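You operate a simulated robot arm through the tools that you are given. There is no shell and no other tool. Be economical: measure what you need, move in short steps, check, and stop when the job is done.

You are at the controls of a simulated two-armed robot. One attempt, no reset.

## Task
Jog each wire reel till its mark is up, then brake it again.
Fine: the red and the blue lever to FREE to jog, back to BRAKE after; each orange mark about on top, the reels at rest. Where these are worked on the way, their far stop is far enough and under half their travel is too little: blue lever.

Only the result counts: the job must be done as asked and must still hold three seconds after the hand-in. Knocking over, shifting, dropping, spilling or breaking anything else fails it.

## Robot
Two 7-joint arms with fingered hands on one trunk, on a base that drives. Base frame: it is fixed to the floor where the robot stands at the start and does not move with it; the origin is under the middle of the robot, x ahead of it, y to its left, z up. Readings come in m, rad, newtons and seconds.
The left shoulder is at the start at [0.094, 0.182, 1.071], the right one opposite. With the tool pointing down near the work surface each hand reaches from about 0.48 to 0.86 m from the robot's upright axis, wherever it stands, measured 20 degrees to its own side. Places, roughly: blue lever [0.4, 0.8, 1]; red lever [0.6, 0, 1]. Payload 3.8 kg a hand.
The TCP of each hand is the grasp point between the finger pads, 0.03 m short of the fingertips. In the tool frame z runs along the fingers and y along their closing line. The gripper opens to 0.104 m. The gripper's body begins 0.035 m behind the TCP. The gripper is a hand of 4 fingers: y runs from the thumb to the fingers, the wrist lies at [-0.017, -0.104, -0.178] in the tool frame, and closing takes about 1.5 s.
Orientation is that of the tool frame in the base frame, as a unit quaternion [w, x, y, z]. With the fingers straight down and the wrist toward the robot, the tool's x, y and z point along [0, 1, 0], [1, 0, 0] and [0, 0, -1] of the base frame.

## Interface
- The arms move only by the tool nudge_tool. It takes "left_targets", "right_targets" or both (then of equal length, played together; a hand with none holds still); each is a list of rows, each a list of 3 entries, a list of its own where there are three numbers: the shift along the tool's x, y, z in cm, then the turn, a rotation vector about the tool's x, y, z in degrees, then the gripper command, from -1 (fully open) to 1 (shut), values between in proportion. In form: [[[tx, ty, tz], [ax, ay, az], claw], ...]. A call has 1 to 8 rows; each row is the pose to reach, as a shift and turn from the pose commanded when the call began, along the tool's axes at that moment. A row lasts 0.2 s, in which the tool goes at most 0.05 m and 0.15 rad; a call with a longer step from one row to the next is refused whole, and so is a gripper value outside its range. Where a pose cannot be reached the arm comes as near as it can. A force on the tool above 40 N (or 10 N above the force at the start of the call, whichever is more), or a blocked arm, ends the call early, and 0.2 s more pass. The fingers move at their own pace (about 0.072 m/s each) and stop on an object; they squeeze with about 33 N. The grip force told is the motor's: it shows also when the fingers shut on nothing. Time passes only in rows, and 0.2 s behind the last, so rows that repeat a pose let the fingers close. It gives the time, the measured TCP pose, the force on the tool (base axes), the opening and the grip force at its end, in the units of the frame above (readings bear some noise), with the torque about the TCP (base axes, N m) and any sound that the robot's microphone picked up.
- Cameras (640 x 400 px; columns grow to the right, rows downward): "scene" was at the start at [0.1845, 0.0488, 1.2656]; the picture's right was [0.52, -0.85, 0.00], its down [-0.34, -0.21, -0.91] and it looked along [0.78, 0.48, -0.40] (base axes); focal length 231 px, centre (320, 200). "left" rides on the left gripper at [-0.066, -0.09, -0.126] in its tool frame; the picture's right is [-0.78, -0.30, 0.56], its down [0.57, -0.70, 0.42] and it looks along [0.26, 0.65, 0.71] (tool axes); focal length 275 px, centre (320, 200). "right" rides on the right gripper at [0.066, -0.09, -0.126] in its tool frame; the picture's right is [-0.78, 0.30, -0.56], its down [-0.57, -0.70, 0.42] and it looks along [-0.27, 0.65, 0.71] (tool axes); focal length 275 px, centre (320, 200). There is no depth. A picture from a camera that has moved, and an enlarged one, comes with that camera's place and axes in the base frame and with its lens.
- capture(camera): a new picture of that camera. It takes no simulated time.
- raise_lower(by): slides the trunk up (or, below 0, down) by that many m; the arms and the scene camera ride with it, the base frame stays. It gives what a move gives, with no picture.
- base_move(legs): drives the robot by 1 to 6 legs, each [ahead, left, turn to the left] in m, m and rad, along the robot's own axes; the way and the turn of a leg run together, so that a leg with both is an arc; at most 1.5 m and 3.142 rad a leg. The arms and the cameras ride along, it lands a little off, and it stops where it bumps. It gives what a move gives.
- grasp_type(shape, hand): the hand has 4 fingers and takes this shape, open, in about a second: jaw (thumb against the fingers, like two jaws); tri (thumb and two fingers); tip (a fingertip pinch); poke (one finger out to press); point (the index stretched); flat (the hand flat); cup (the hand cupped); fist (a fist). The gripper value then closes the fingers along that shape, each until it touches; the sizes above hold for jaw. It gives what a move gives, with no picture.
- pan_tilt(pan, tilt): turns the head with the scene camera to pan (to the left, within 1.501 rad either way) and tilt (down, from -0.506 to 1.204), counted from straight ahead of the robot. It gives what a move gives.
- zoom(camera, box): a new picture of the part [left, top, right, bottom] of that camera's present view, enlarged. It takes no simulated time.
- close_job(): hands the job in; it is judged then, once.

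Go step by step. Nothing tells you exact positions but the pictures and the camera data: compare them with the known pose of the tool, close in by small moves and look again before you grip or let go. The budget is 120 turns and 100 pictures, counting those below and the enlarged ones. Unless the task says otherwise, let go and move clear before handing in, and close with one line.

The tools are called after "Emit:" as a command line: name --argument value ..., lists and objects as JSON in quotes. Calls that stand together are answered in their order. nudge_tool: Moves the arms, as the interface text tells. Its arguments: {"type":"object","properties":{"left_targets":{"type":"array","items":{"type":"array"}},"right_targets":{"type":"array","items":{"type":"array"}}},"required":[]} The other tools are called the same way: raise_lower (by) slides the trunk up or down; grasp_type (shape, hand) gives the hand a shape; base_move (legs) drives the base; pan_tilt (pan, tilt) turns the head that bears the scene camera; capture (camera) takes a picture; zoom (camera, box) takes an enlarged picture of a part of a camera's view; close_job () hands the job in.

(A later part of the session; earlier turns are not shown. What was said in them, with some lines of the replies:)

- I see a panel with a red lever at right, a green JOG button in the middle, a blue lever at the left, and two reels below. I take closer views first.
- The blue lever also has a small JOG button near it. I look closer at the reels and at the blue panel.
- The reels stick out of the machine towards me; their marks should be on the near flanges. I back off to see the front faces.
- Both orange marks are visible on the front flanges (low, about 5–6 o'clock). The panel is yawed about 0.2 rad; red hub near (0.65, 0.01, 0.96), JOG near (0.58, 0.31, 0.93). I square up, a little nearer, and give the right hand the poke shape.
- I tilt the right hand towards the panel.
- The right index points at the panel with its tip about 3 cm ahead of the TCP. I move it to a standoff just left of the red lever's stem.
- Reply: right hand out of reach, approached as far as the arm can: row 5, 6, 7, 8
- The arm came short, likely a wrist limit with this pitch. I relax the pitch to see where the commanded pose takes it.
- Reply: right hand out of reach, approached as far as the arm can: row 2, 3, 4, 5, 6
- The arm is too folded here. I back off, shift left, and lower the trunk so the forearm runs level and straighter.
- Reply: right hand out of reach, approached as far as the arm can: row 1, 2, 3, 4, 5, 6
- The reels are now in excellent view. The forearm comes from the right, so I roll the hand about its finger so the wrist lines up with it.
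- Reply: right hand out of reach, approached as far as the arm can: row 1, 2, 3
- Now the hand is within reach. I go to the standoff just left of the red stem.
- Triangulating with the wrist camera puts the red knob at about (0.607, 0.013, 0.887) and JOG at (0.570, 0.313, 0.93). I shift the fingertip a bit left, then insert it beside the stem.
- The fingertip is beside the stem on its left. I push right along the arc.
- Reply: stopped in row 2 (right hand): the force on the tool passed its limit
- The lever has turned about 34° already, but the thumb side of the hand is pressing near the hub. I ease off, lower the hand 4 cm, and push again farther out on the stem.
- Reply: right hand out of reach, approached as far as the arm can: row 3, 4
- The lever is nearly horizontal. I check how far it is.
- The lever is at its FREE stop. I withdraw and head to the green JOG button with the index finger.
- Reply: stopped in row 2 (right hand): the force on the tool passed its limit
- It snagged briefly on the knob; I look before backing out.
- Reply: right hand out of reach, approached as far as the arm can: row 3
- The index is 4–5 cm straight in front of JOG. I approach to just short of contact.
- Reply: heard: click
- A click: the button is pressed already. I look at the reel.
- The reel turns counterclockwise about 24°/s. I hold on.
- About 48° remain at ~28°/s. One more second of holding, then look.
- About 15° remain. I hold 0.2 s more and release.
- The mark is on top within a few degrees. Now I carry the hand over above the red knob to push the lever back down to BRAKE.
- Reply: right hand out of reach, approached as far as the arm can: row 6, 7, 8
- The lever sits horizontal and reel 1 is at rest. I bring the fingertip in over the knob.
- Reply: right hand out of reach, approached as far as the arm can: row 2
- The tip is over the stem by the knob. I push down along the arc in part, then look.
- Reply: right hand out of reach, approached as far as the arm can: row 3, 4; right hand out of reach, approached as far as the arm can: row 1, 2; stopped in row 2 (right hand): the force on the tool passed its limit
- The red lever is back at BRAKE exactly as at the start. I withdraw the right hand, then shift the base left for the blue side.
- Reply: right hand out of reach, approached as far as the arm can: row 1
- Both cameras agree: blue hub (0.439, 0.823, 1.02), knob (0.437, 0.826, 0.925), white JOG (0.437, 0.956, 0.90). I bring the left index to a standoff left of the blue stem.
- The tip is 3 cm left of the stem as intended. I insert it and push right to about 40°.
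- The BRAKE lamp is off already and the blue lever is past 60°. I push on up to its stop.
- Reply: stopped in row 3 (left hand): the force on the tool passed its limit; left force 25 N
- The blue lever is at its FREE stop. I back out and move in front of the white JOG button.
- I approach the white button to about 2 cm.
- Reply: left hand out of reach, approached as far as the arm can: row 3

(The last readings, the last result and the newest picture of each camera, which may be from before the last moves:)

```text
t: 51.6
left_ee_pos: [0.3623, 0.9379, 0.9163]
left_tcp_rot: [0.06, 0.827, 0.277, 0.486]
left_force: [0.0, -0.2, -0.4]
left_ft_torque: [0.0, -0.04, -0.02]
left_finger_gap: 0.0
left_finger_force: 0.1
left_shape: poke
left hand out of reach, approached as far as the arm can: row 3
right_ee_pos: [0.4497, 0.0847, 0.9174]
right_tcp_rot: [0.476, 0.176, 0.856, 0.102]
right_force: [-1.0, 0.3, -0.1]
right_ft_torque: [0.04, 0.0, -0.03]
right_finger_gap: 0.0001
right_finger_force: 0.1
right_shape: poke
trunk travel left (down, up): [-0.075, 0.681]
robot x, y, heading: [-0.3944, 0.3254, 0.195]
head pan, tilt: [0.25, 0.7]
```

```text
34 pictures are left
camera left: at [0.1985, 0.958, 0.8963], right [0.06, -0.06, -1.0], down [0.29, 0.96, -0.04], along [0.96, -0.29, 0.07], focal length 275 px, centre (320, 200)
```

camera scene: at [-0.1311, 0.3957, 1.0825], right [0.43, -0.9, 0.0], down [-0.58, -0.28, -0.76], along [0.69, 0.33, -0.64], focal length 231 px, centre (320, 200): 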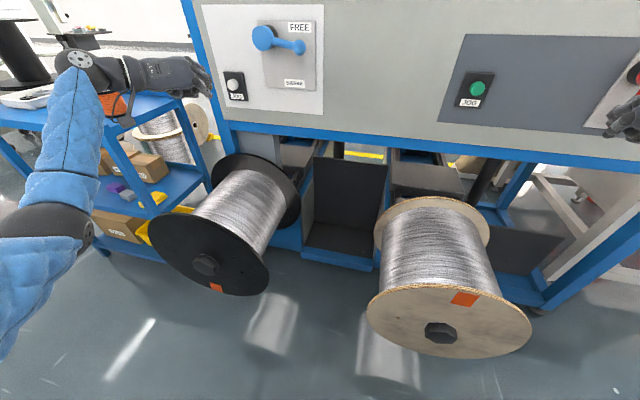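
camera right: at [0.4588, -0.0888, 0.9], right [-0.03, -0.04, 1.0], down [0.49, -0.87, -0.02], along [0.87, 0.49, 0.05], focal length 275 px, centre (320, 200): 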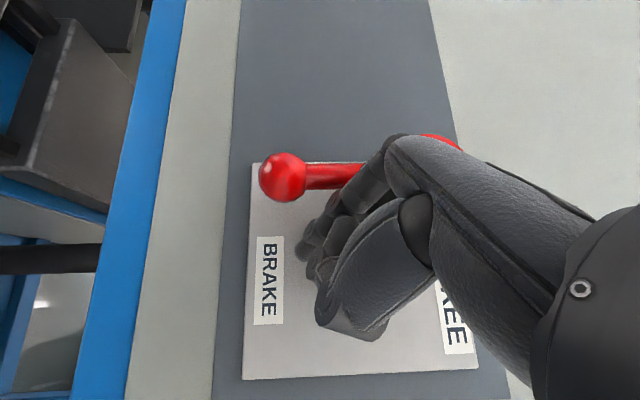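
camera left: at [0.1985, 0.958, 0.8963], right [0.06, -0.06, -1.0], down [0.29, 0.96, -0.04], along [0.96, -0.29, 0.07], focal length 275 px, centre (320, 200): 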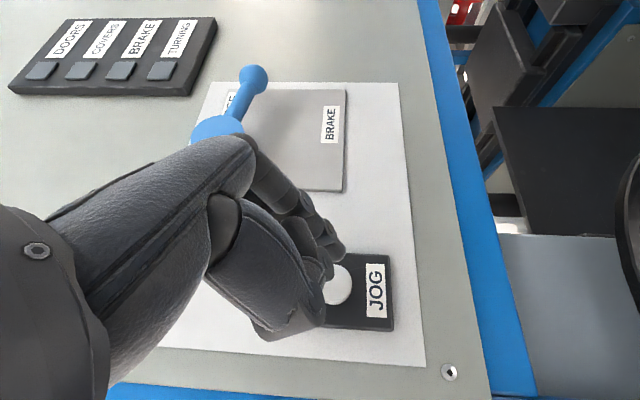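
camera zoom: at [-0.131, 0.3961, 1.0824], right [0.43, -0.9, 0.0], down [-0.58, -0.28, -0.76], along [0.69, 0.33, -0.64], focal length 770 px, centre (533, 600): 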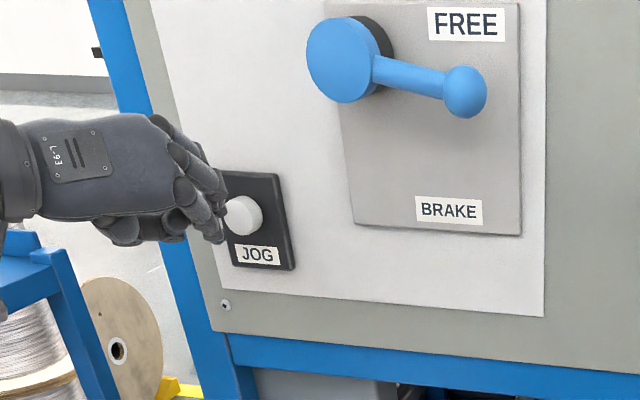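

Just out of reach; I shift the base a little forward and left.

Emit:
base_move --legs '[[0.02, 0.06, 0]]'

Emit:
capture --camera "left"

```text
t: 52.6
left_ee_pos: [0.3705, 1.0003, 0.916]
left_tcp_rot: [0.061, 0.827, 0.276, 0.486]
left_force: [-0.4, -0.9, -0.6]
left_ft_torque: [-0.03, -0.02, -0.03]
left_finger_gap: 0.0
left_finger_force: 0.0
left_shape: poke
right_ee_pos: [0.456, 0.1473, 0.917]
right_tcp_rot: [0.475, 0.176, 0.856, 0.102]
right_force: [-0.2, 0.0, 0.5]
right_ft_torque: [0.01, 0.0, 0.03]
right_finger_gap: 0.0001
right_finger_force: 0.0
right_shape: poke
trunk travel left (down, up): [-0.075, 0.681]
robot x, y, heading: [-0.3871, 0.3839, 0.199]
head pan, tilt: [0.25, 0.7]
```

```text
33 pictures are left
camera left: at [0.206, 1.0215, 0.8957], right [0.06, -0.06, -1.0], down [0.29, 0.96, -0.04], along [0.96, -0.29, 0.07], focal length 275 px, centre (320, 200)
```

left: 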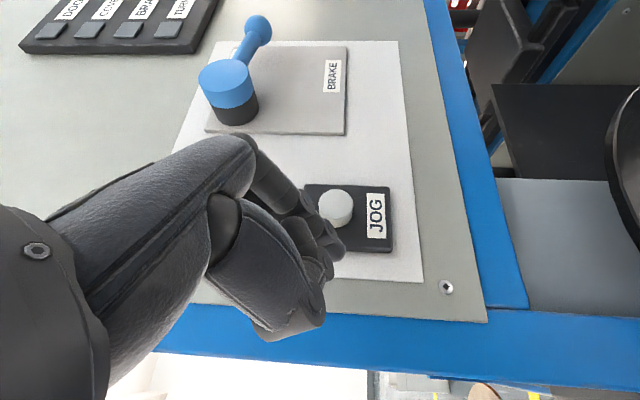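

Emit:
nudge_tool --left_targets '[[[-1.64, 2.21, -0.85], [0, 0, 0], -1], [[-2.85, 4.74, -0.86], [0, 0, 0], -1], [[-2.14, 5.08, 0.42], [0, 0, 0], -1], [[-1.85, 5.22, 0.95], [0, 0, 0], -1]]'

Emit:
capture --camera "left"

Emit:
capture --camera "scene"

```text
t: 53.6
left_ee_pos: [0.3907, 0.9493, 0.915]
left_tcp_rot: [0.059, 0.827, 0.276, 0.486]
left_force: [0.1, -0.1, -0.3]
left_ft_torque: [0.02, 0.0, 0.0]
left_finger_gap: 0.0002
left_finger_force: 0.1
left_shape: poke
right_ee_pos: [0.4566, 0.1488, 0.9177]
right_tcp_rot: [0.475, 0.176, 0.856, 0.103]
right_force: [-0.3, 0.2, 0.1]
right_ft_torque: [0.03, 0.0, 0.01]
right_finger_gap: 0.0001
right_finger_force: 0.0
right_shape: poke
trunk travel left (down, up): [-0.075, 0.681]
robot x, y, heading: [-0.3866, 0.384, 0.197]
head pan, tilt: [0.25, 0.7]
```

```text
32 pictures are left
camera left: at [0.2272, 0.9695, 0.8954], right [0.06, -0.06, -1.0], down [0.29, 0.96, -0.04], along [0.96, -0.29, 0.07], focal length 275 px, centre (320, 200)
```

left: 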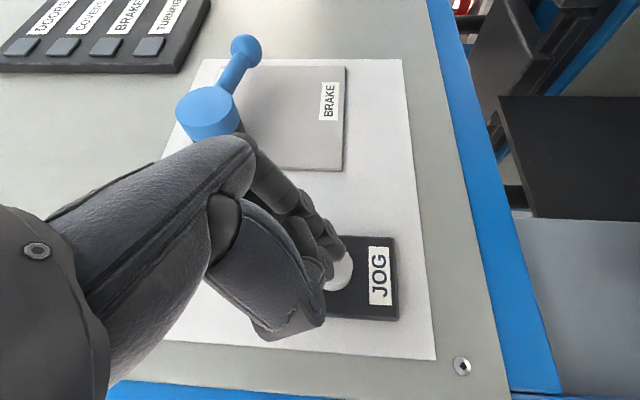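

```text
31 pictures are left
camera scene: at [-0.1235, 0.4591, 1.0824], right [0.43, -0.9, 0.0], down [-0.58, -0.28, -0.76], along [0.69, 0.33, -0.64], focal length 231 px, centre (320, 200)
```

scene: 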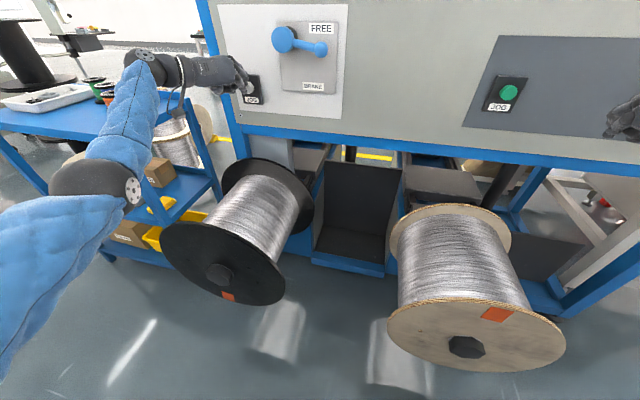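

Nearly touching. I press JOG.

Emit:
nudge_tool --left_targets '[[[0.33, 0.16, 0.6], [0, 0, 0], -1], [[0.66, 0.32, 1.19], [0, 0, 0], -1]]'

Emit:
zoom --camera "scene" --box '[144, 210, 304, 310]'

```text
t: 54.2
left_ee_pos: [0.4043, 0.9502, 0.9151]
left_tcp_rot: [0.059, 0.827, 0.277, 0.485]
left_force: [-9.4, -5.1, -1.9]
left_ft_torque: [-0.03, 0.1, 0.01]
left_finger_gap: 0.0
left_finger_force: 0.1
left_shape: poke
right_ee_pos: [0.4563, 0.1474, 0.9176]
right_tcp_rot: [0.476, 0.176, 0.856, 0.102]
right_force: [0.1, -0.2, -0.4]
right_ft_torque: [0.06, -0.01, 0.01]
right_finger_gap: 0.0
right_finger_force: 0.1
right_shape: poke
trunk travel left (down, up): [-0.075, 0.681]
robot x, y, heading: [-0.387, 0.3841, 0.198]
head pan, tilt: [0.25, 0.7]
heard: click
```

```text
4.00 times, centred on (224, 260) of scene
camera zoom: at [-0.1245, 0.4588, 1.0827], right [0.43, -0.9, 0.0], down [-0.58, -0.28, -0.77], along [0.69, 0.33, -0.64], focal length 924 px, centre (704, -40)
```

zoom: 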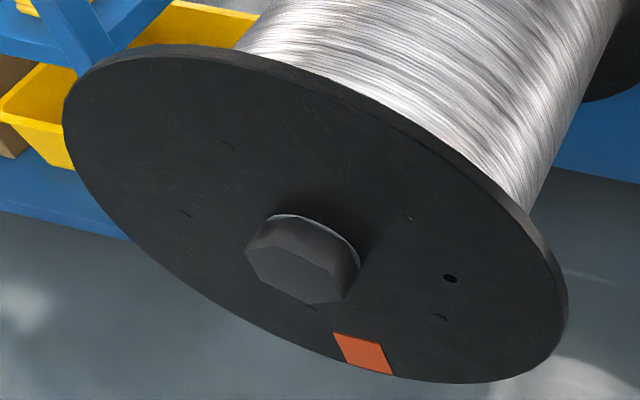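

Clicked and holding. I watch direction and rate.

Emit:
nudge_tool --left_targets '[[[0, 0, 0], [0, 0, 0], -1], [[0, 0, 0], [0, 0, 0], -1], [[0, 0, 0], [0, 0, 0], -1], [[0, 0, 0], [0, 0, 0], -1]]'

Emit:
zoom --camera "scene" --box '[144, 210, 304, 310]'

```text
t: 55.2
left_ee_pos: [0.4047, 0.9525, 0.9178]
left_tcp_rot: [0.059, 0.825, 0.278, 0.489]
left_force: [-5.8, 1.2, 3.0]
left_ft_torque: [0.06, -0.05, 0.11]
left_finger_gap: 0.0
left_finger_force: 0.1
left_shape: poke
right_ee_pos: [0.4547, 0.148, 0.9171]
right_tcp_rot: [0.476, 0.176, 0.855, 0.102]
right_force: [-0.3, 0.1, 0.3]
right_ft_torque: [0.0, -0.02, -0.01]
right_finger_gap: 0.0
right_finger_force: 0.1
right_shape: poke
trunk travel left (down, up): [-0.075, 0.681]
robot x, y, heading: [-0.3871, 0.3825, 0.196]
head pan, tilt: [0.25, 0.7]
```

```text
4.00 times, centred on (224, 260) of scene
camera zoom: at [-0.1244, 0.4591, 1.0828], right [0.43, -0.9, 0.0], down [-0.58, -0.28, -0.77], along [0.69, 0.33, -0.64], focal length 924 px, centre (704, -40)
```

zoom: 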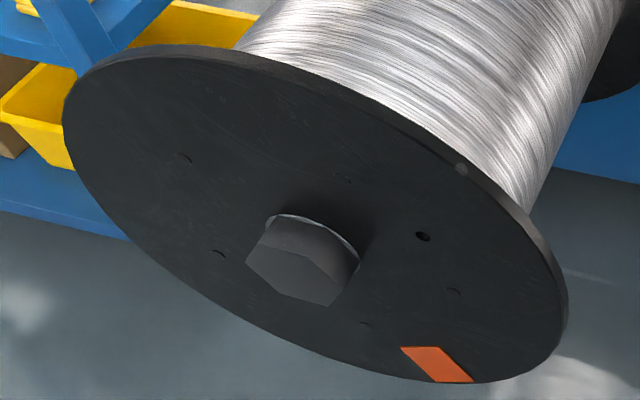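

It turns counterclockwise ~20°/s; about 165° to go. I hold twice 1.8 s.

Emit:
nudge_tool --left_targets '[[[0, 0, 0], [0, 0, 0], -1], [[0, 0, 0], [0, 0, 0], -1], [[0, 0, 0], [0, 0, 0], -1], [[0, 0, 0], [0, 0, 0], -1], [[0, 0, 0], [0, 0, 0], -1], [[0, 0, 0], [0, 0, 0], -1], [[0, 0, 0], [0, 0, 0], -1], [[0, 0, 0], [0, 0, 0], -1]]'

Emit:
nudge_tool --left_targets '[[[0, 0, 0], [0, 0, 0], -1], [[0, 0, 0], [0, 0, 0], -1], [[0, 0, 0], [0, 0, 0], -1], [[0, 0, 0], [0, 0, 0], -1], [[0, 0, 0], [0, 0, 0], -1], [[0, 0, 0], [0, 0, 0], -1], [[0, 0, 0], [0, 0, 0], -1], [[0, 0, 0], [0, 0, 0], -1]]'

Emit:
zoom --camera "scene" --box '[144, 210, 304, 310]'

```text
t: 57.0
left_ee_pos: [0.4046, 0.9504, 0.9163]
left_tcp_rot: [0.061, 0.826, 0.276, 0.487]
left_force: [-6.7, 2.4, 5.4]
left_ft_torque: [0.13, -0.16, 0.17]
left_finger_gap: 0.0
left_finger_force: 0.2
left_shape: poke
right_ee_pos: [0.4537, 0.1479, 0.9186]
right_tcp_rot: [0.475, 0.176, 0.856, 0.102]
right_force: [0.1, -0.1, 0.2]
right_ft_torque: [0.01, -0.05, -0.04]
right_finger_gap: 0.0
right_finger_force: 0.0
right_shape: poke
trunk travel left (down, up): [-0.075, 0.681]
robot x, y, heading: [-0.3885, 0.3808, 0.197]
head pan, tilt: [0.25, 0.7]
```

```text
t: 58.8
left_ee_pos: [0.4045, 0.9509, 0.917]
left_tcp_rot: [0.06, 0.826, 0.277, 0.487]
left_force: [-8.0, 3.2, 6.5]
left_ft_torque: [0.12, -0.15, 0.19]
left_finger_gap: 0.0
left_finger_force: 0.1
left_shape: poke
right_ee_pos: [0.4538, 0.1478, 0.9183]
right_tcp_rot: [0.475, 0.176, 0.856, 0.102]
right_force: [0.3, -0.4, -0.6]
right_ft_torque: [0.02, -0.02, 0.0]
right_finger_gap: 0.0
right_finger_force: 0.0
right_shape: poke
trunk travel left (down, up): [-0.075, 0.681]
robot x, y, heading: [-0.3882, 0.3825, 0.197]
head pan, tilt: [0.25, 0.7]
```

```text
4.00 times, centred on (224, 260) of scene
camera zoom: at [-0.125, 0.4589, 1.0829], right [0.43, -0.9, 0.0], down [-0.58, -0.28, -0.77], along [0.69, 0.33, -0.64], focal length 924 px, centre (704, -40)
```

zoom: 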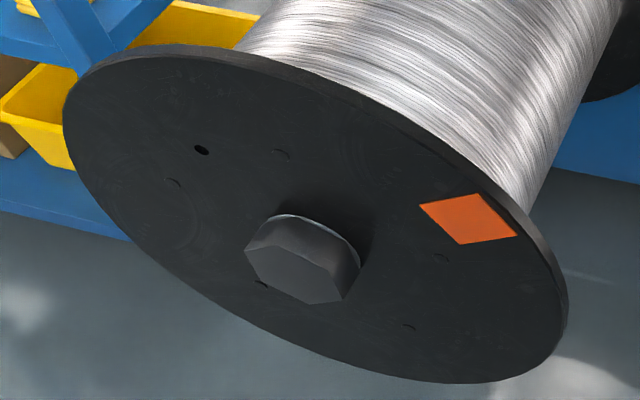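

About 70° remain at 26°/s; one more 1.8 s hold.

Emit:
nudge_tool --left_targets '[[[0, 0, 0], [0, 0, 0], -1], [[0, 0, 0], [0, 0, 0], -1], [[0, 0, 0], [0, 0, 0], -1], [[0, 0, 0], [0, 0, 0], -1], [[0, 0, 0], [0, 0, 0], -1], [[0, 0, 0], [0, 0, 0], -1], [[0, 0, 0], [0, 0, 0], -1], [[0, 0, 0], [0, 0, 0], -1]]'

Emit:
zoom --camera "scene" --box '[144, 210, 304, 310]'

```text
t: 60.6
left_ee_pos: [0.4049, 0.9514, 0.9174]
left_tcp_rot: [0.061, 0.826, 0.277, 0.487]
left_force: [-8.0, 2.5, 5.6]
left_ft_torque: [0.07, -0.14, 0.24]
left_finger_gap: 0.0001
left_finger_force: 0.1
left_shape: poke
right_ee_pos: [0.4546, 0.1481, 0.9191]
right_tcp_rot: [0.476, 0.176, 0.856, 0.102]
right_force: [0.6, -0.3, -0.2]
right_ft_torque: [0.01, -0.05, 0.02]
right_finger_gap: 0.0
right_finger_force: 0.2
right_shape: poke
trunk travel left (down, up): [-0.075, 0.681]
robot x, y, heading: [-0.3865, 0.3836, 0.193]
head pan, tilt: [0.25, 0.7]
```

```text
4.00 times, centred on (224, 260) of scene
camera zoom: at [-0.125, 0.4589, 1.0829], right [0.43, -0.9, 0.0], down [-0.58, -0.28, -0.77], along [0.69, 0.33, -0.64], focal length 924 px, centre (704, -40)
```

zoom: 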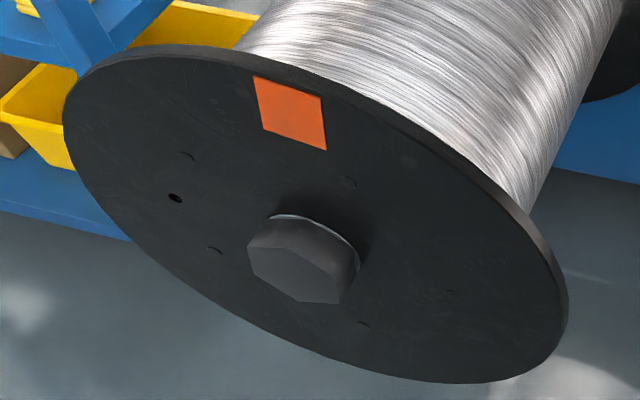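

About 11° left; same as before — 0.2 s more, then release.

Emit:
nudge_tool --left_targets '[[[0, 0, 0], [0, 0, 0], -1], [[-1.18, -0.57, -2.13], [0, 0, 0], -1], [[-2.36, -1.14, -4.26], [0, 0, 0], -1]]'

Emit:
zoom --camera "scene" --box '[144, 210, 304, 310]'

Emit:
capture --camera "scene"

```text
t: 61.4
left_ee_pos: [0.3568, 0.9409, 0.9152]
left_tcp_rot: [0.06, 0.827, 0.277, 0.485]
left_force: [-0.1, 0.7, 0.2]
left_ft_torque: [-0.01, -0.01, -0.04]
left_finger_gap: 0.0
left_finger_force: 0.0
left_shape: poke
right_ee_pos: [0.4554, 0.1477, 0.917]
right_tcp_rot: [0.475, 0.177, 0.856, 0.102]
right_force: [0.1, -1.0, 0.2]
right_ft_torque: [-0.02, 0.02, -0.03]
right_finger_gap: 0.0
right_finger_force: 0.0
right_shape: poke
trunk travel left (down, up): [-0.075, 0.681]
robot x, y, heading: [-0.3841, 0.3862, 0.196]
head pan, tilt: [0.25, 0.7]
```

```text
4.00 times, centred on (224, 260) of scene
camera zoom: at [-0.1233, 0.4591, 1.0824], right [0.43, -0.9, 0.0], down [-0.58, -0.28, -0.76], along [0.69, 0.33, -0.64], focal length 924 px, centre (704, -40)
```

zoom: 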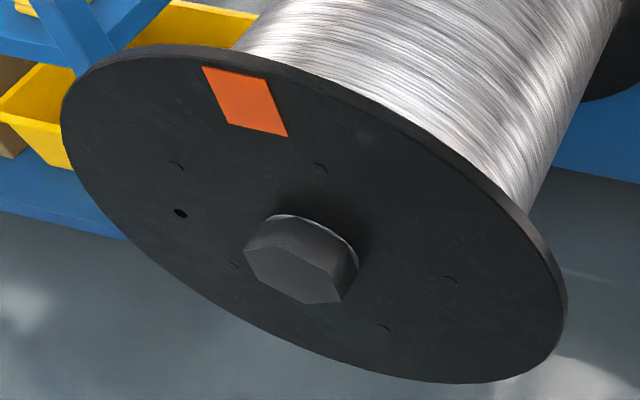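

```text
25 pictures are left
camera scene: at [-0.1233, 0.4591, 1.0824], right [0.43, -0.9, 0.0], down [-0.58, -0.28, -0.76], along [0.69, 0.33, -0.64], focal length 231 px, centre (320, 200)
```

scene: 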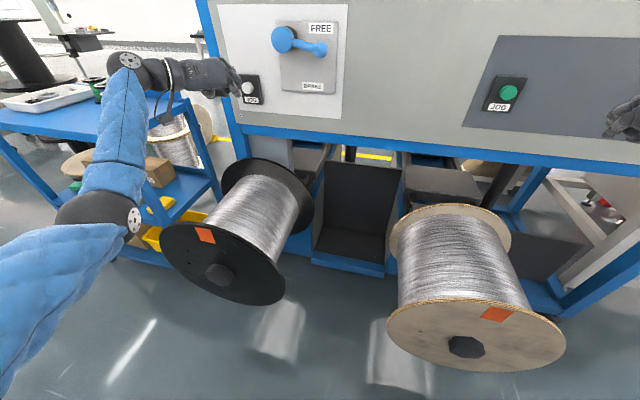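

The black reel's mark is on top too. Now I take the left hand up and over, above the blue knob, to push the lever back down.

Emit:
nudge_tool --left_targets '[[[-2.32, -1.11, -4.17], [0, 0, 0], -1], [[-2.07, 3.24, -5.64], [0, 0, 0], -1], [[-1.81, 7.6, -7.11], [0, 0, 0], -1], [[-1.56, 11.95, -8.58], [0, 0, 0], -1], [[-1.31, 16.3, -10.05], [0, 0, 0], -1], [[-1.06, 20.66, -11.53], [0, 0, 0], -1], [[-0.8, 25.0, -13.0], [0, 0, 0], -1], [[-0.55, 29.36, -14.47], [0, 0, 0], -1]]'

Emit:
capture --camera "left"

Emit:
capture --camera "scene"

```text
t: 63.2
left_ee_pos: [0.3529, 0.6668, 1.0902]
left_tcp_rot: [0.06, 0.827, 0.276, 0.486]
left_force: [0.4, 0.3, -0.6]
left_ft_torque: [0.0, -0.05, -0.02]
left_finger_gap: 0.0
left_finger_force: 0.1
left_shape: poke
right_ee_pos: [0.4555, 0.148, 0.9175]
right_tcp_rot: [0.474, 0.176, 0.856, 0.102]
right_force: [-0.3, -0.2, -0.9]
right_ft_torque: [0.01, 0.01, 0.0]
right_finger_gap: 0.0
right_finger_force: 0.0
right_shape: poke
trunk travel left (down, up): [-0.075, 0.681]
robot x, y, heading: [-0.3885, 0.3827, 0.196]
head pan, tilt: [0.25, 0.7]
```

```text
24 pictures are left
camera left: at [0.1885, 0.6859, 1.0715], right [0.06, -0.06, -1.0], down [0.29, 0.96, -0.04], along [0.96, -0.29, 0.07], focal length 275 px, centre (320, 200)
```

left: 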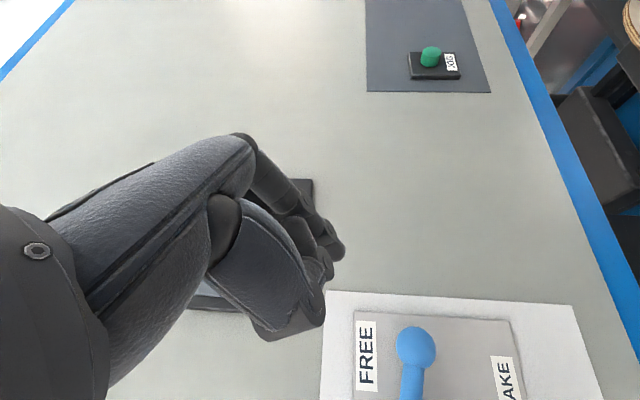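

```text
23 pictures are left
camera scene: at [-0.1237, 0.4588, 1.0826], right [0.43, -0.9, 0.0], down [-0.58, -0.28, -0.76], along [0.69, 0.33, -0.64], focal length 231 px, centre (320, 200)
```

scene: 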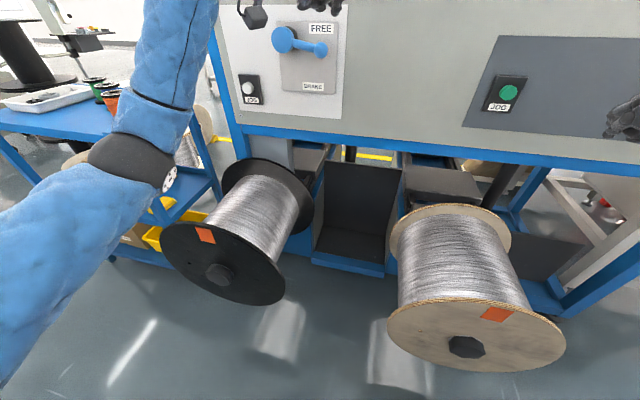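

I insert the hand over the knob and look.

Emit:
nudge_tool --left_targets '[[[1.58, 0.76, 2.84], [0, 0, 0], -1], [[3.15, 1.51, 5.68], [0, 0, 0], -1], [[4.73, 2.27, 8.52], [0, 0, 0], -1]]'

Emit:
capture --camera "left"

Emit:
zoom --camera "scene" --box '[224, 0, 416, 120]'

```text
t: 64.0
left_ee_pos: [0.4516, 0.689, 1.097]
left_tcp_rot: [0.059, 0.827, 0.276, 0.487]
left_force: [-0.2, 1.3, -0.5]
left_ft_torque: [0.0, -0.03, -0.02]
left_finger_gap: 0.0
left_finger_force: 0.1
left_shape: poke
right_ee_pos: [0.4555, 0.1478, 0.917]
right_tcp_rot: [0.475, 0.177, 0.856, 0.102]
right_force: [-0.9, 0.0, -0.7]
right_ft_torque: [0.01, -0.01, -0.02]
right_finger_gap: 0.0
right_finger_force: 0.1
right_shape: poke
trunk travel left (down, up): [-0.075, 0.681]
robot x, y, heading: [-0.3866, 0.3871, 0.195]
head pan, tilt: [0.25, 0.7]
```

```text
22 pictures are left
camera left: at [0.2875, 0.7087, 1.0769], right [0.06, -0.06, -1.0], down [0.29, 0.96, -0.04], along [0.96, -0.29, 0.07], focal length 275 px, centre (320, 200)
```

left: 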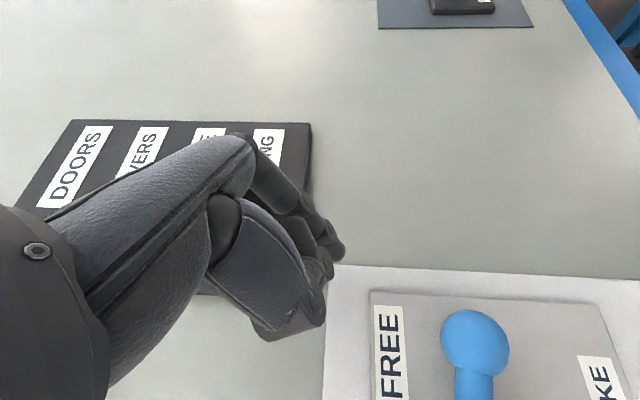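

```text
3.33 times, centred on (320, 60) of scene
camera zoom: at [-0.1237, 0.4588, 1.0825], right [0.43, -0.9, 0.0], down [-0.58, -0.28, -0.76], along [0.69, 0.33, -0.64], focal length 770 px, centre (320, 667)
```

zoom: 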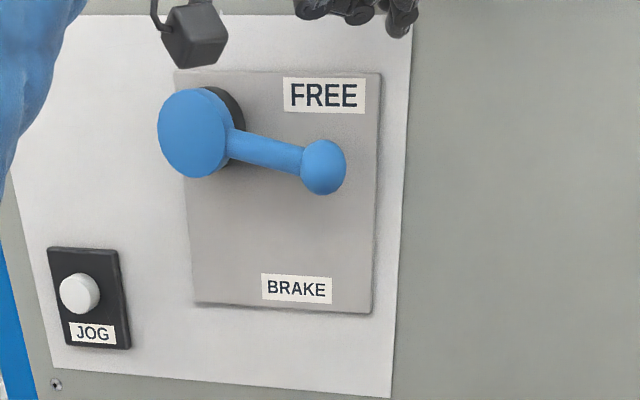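

Emit:
nudge_tool --left_targets '[[[-1.45, -0.91, 1.05], [0, 0, 0], -1], [[-2.91, -1.83, 2.1], [0, 0, 0], -1], [[-4.63, -3.54, 3.52], [0, 0, 0], -1], [[-5.67, -5.92, 4.73], [0, 0, 0], -1]]'

Emit:
capture --camera "left"

Emit:
zoom --camera "scene" --box '[224, 0, 416, 120]'

```text
t: 65.0
left_ee_pos: [0.4452, 0.7142, 1.0028]
left_tcp_rot: [0.061, 0.827, 0.276, 0.486]
left_force: [1.6, -6.1, -1.1]
left_ft_torque: [-0.03, 0.0, -0.2]
left_finger_gap: 0.0
left_finger_force: 0.0
left_shape: poke
right_ee_pos: [0.4559, 0.1462, 0.915]
right_tcp_rot: [0.475, 0.178, 0.856, 0.102]
right_force: [0.4, -0.4, 0.7]
right_ft_torque: [0.05, -0.02, 0.01]
right_finger_gap: 0.0
right_finger_force: 0.1
right_shape: poke
trunk travel left (down, up): [-0.075, 0.681]
robot x, y, heading: [-0.3827, 0.3832, 0.197]
head pan, tilt: [0.25, 0.7]
```

```text
20 pictures are left
camera left: at [0.2801, 0.7341, 0.9833], right [0.06, -0.06, -1.0], down [0.29, 0.96, -0.04], along [0.95, -0.29, 0.07], focal length 275 px, centre (320, 200)
```

left: 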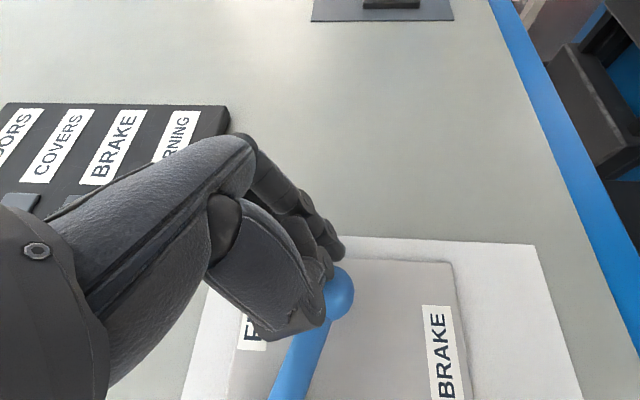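

```text
3.33 times, centred on (320, 60) of scene
camera zoom: at [-0.1228, 0.4578, 1.0823], right [0.43, -0.9, 0.0], down [-0.58, -0.28, -0.76], along [0.69, 0.33, -0.64], focal length 770 px, centre (320, 667)
```

zoom: 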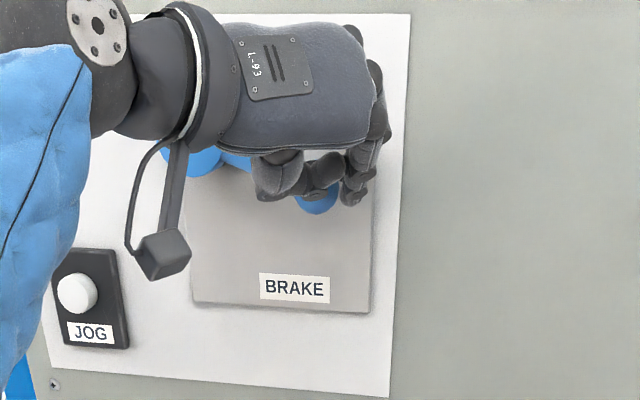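

The lever is on its way down (about 63° now), index against the knob's right side. I follow the arc down-left.

Emit:
nudge_tool --left_targets '[[[-0.72, -1.45, 0.79], [0, 0, 0], -1], [[-1.18, -2.67, 1.37], [0, 0, 0], -1], [[-1.47, -5.81, 2.37], [0, 0, 0], -1], [[-1.06, -8.06, 2.74], [0, 0, 0], -1]]'

Emit:
capture --camera "left"

Emit:
zoom --camera "scene" --box '[224, 0, 416, 120]'

```text
t: 66.0
left_ee_pos: [0.4308, 0.7828, 0.9509]
left_tcp_rot: [0.06, 0.827, 0.277, 0.486]
left_force: [0.5, -0.2, 0.2]
left_ft_torque: [-0.02, 0.0, 0.02]
left_finger_gap: 0.0001
left_finger_force: 0.1
left_shape: poke
right_ee_pos: [0.4557, 0.1484, 0.9174]
right_tcp_rot: [0.475, 0.177, 0.856, 0.102]
right_force: [0.5, 0.6, -0.1]
right_ft_torque: [-0.01, -0.01, 0.0]
right_finger_gap: 0.0001
right_finger_force: 0.0
right_shape: poke
trunk travel left (down, up): [-0.075, 0.681]
robot x, y, heading: [-0.3868, 0.3838, 0.192]
head pan, tilt: [0.25, 0.7]
```

```text
18 pictures are left
camera left: at [0.2663, 0.8035, 0.9317], right [0.06, -0.06, -1.0], down [0.29, 0.96, -0.04], along [0.96, -0.29, 0.07], focal length 275 px, centre (320, 200)
```

left: 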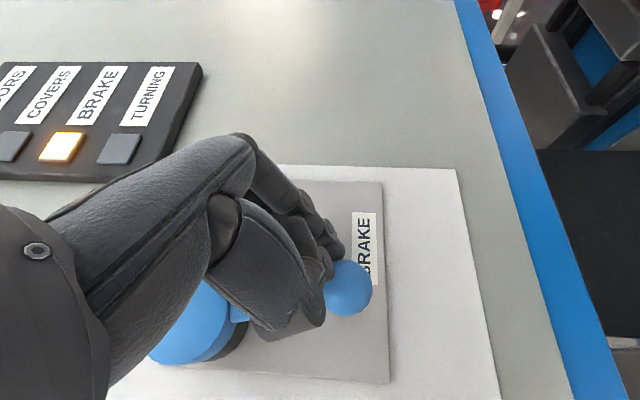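

```text
3.33 times, centred on (320, 60) of scene
camera zoom: at [-0.1235, 0.4592, 1.0825], right [0.43, -0.9, 0.0], down [-0.58, -0.28, -0.76], along [0.69, 0.33, -0.64], focal length 770 px, centre (320, 667)
```

zoom: 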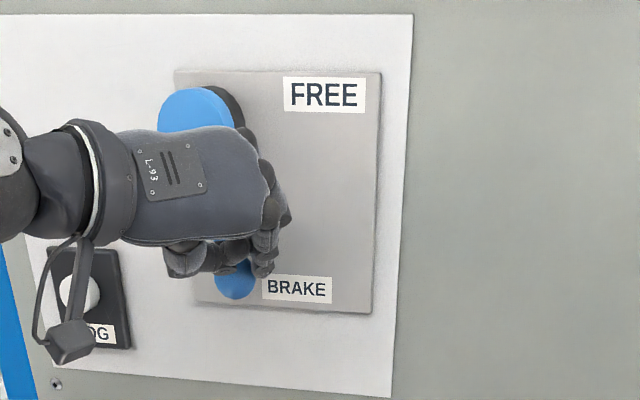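

The BRAKE lamp is on again; I push the last bit to the stop.

Emit:
nudge_tool --left_targets '[[[0.65, -1.36, 0], [0, 0, 0], -1], [[1.3, -2.71, 0], [0, 0, 0], -1], [[1.73, -3.6, 0], [0, 0, 0], -1]]'

Emit:
zoom --camera "scene" --box '[224, 0, 416, 120]'

```text
t: 66.8
left_ee_pos: [0.4254, 0.8094, 0.9525]
left_tcp_rot: [0.063, 0.829, 0.27, 0.485]
left_force: [4.2, -28.1, -2.2]
left_ft_torque: [0.14, -0.06, -0.5]
left_finger_gap: 0.0002
left_finger_force: 0.0
left_shape: poke
right_ee_pos: [0.4551, 0.1446, 0.9156]
right_tcp_rot: [0.474, 0.178, 0.856, 0.102]
right_force: [-0.5, 0.0, -1.4]
right_ft_torque: [-0.03, 0.02, 0.02]
right_finger_gap: 0.0
right_finger_force: 0.0
right_shape: poke
trunk travel left (down, up): [-0.075, 0.681]
robot x, y, heading: [-0.3894, 0.3846, 0.198]
head pan, tilt: [0.25, 0.7]
```

```text
3.33 times, centred on (320, 60) of scene
camera zoom: at [-0.1226, 0.4552, 1.0825], right [0.43, -0.9, 0.0], down [-0.58, -0.27, -0.77], along [0.69, 0.33, -0.64], focal length 770 px, centre (320, 667)
```

zoom: 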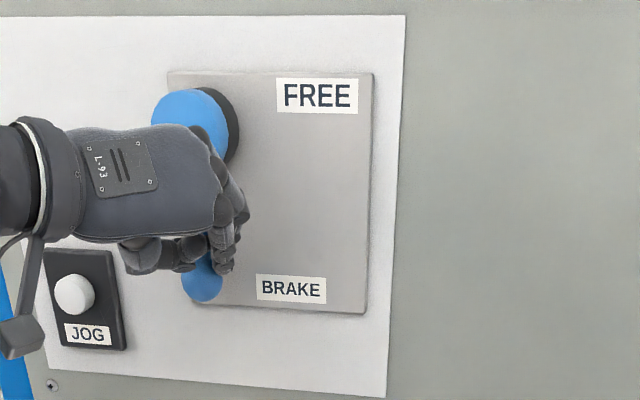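

The lever is at its BRAKE stop. I ease off and withdraw.

Emit:
nudge_tool --left_targets '[[[-0.5, 1.08, 0], [0, 0, 0], -1], [[-2.22, 0.39, -2.98], [0, 0, 0], -1], [[-3.87, -0.41, -5.96], [0, 0, 0], -1], [[-5.76, -1.32, -9.37], [0, 0, 0], -1], [[-7.65, -2.2, -12.8], [0, 0, 0], -1]]'

Emit:
capture --camera "scene"

Emit:
capture --camera "left"

```text
t: 68.0
left_ee_pos: [0.2748, 0.7796, 0.954]
left_tcp_rot: [0.06, 0.827, 0.276, 0.486]
left_force: [-0.2, 1.3, 0.1]
left_ft_torque: [-0.02, 0.03, 0.02]
left_finger_gap: 0.0
left_finger_force: 0.0
left_shape: poke
right_ee_pos: [0.4535, 0.1478, 0.918]
right_tcp_rot: [0.475, 0.176, 0.856, 0.102]
right_force: [-0.7, 0.3, 0.1]
right_ft_torque: [-0.04, 0.03, 0.0]
right_finger_gap: 0.0001
right_finger_force: 0.1
right_shape: poke
trunk travel left (down, up): [-0.075, 0.681]
robot x, y, heading: [-0.3915, 0.383, 0.19]
head pan, tilt: [0.25, 0.7]
```

```text
15 pictures are left
camera scene: at [-0.1238, 0.459, 1.0826], right [0.43, -0.9, 0.0], down [-0.58, -0.28, -0.76], along [0.69, 0.33, -0.64], focal length 231 px, centre (320, 200)
```

scene: 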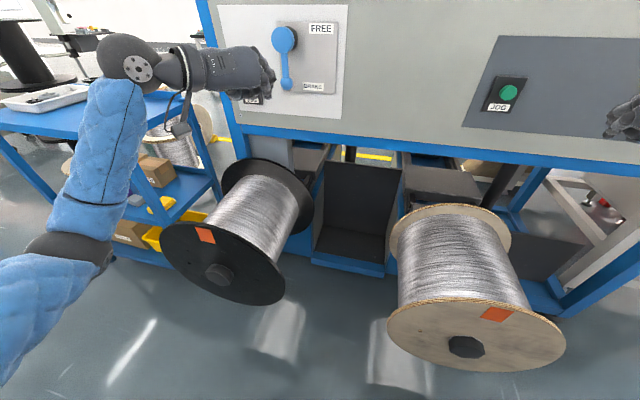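

```text
14 pictures are left
camera left: at [0.1107, 0.7995, 0.9337], right [0.06, -0.06, -1.0], down [0.29, 0.96, -0.04], along [0.96, -0.29, 0.07], focal length 275 px, centre (320, 200)
```

left: 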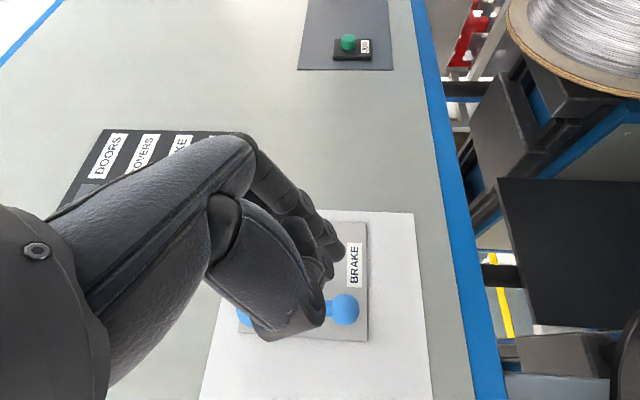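

Blue lever down, both marks up and unmoved. One last look at the red lever and the lamps.

Emit:
pan_tilt --pan -0.3 --tilt 0.5

Emit:
capture --camera "scene"

```text
t: 68.9
left_ee_pos: [0.277, 0.7789, 0.9533]
left_tcp_rot: [0.06, 0.827, 0.277, 0.486]
left_force: [0.2, -0.5, 0.0]
left_ft_torque: [0.0, 0.02, 0.02]
left_finger_gap: 0.0001
left_finger_force: 0.0
left_shape: poke
right_ee_pos: [0.4563, 0.1478, 0.9173]
right_tcp_rot: [0.474, 0.176, 0.857, 0.102]
right_force: [0.6, -0.4, 1.0]
right_ft_torque: [0.01, 0.01, 0.0]
right_finger_gap: 0.0
right_finger_force: 0.1
right_shape: poke
trunk travel left (down, up): [-0.075, 0.681]
robot x, y, heading: [-0.3859, 0.3867, 0.193]
head pan, tilt: [-0.3, 0.499]
```

```text
13 pictures are left
camera scene: at [-0.1097, 0.4131, 1.1001], right [-0.1, -0.99, 0.0], down [-0.48, 0.05, -0.88], along [0.87, -0.09, -0.48], focal length 231 px, centre (320, 200)
```

scene: 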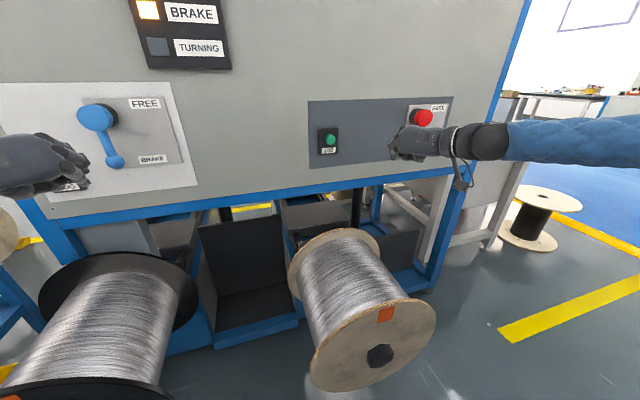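

Brake lamp lit, turning lamp dark, both marks on top, both levers at BRAKE, hands clear. I hand in.

Emit:
close_job

```text
The job is handed in.
```

Both reels were jogged until their orange marks were on top. The red and blue levers are back at BRAKE, the reels are at rest, and the job is handed in.
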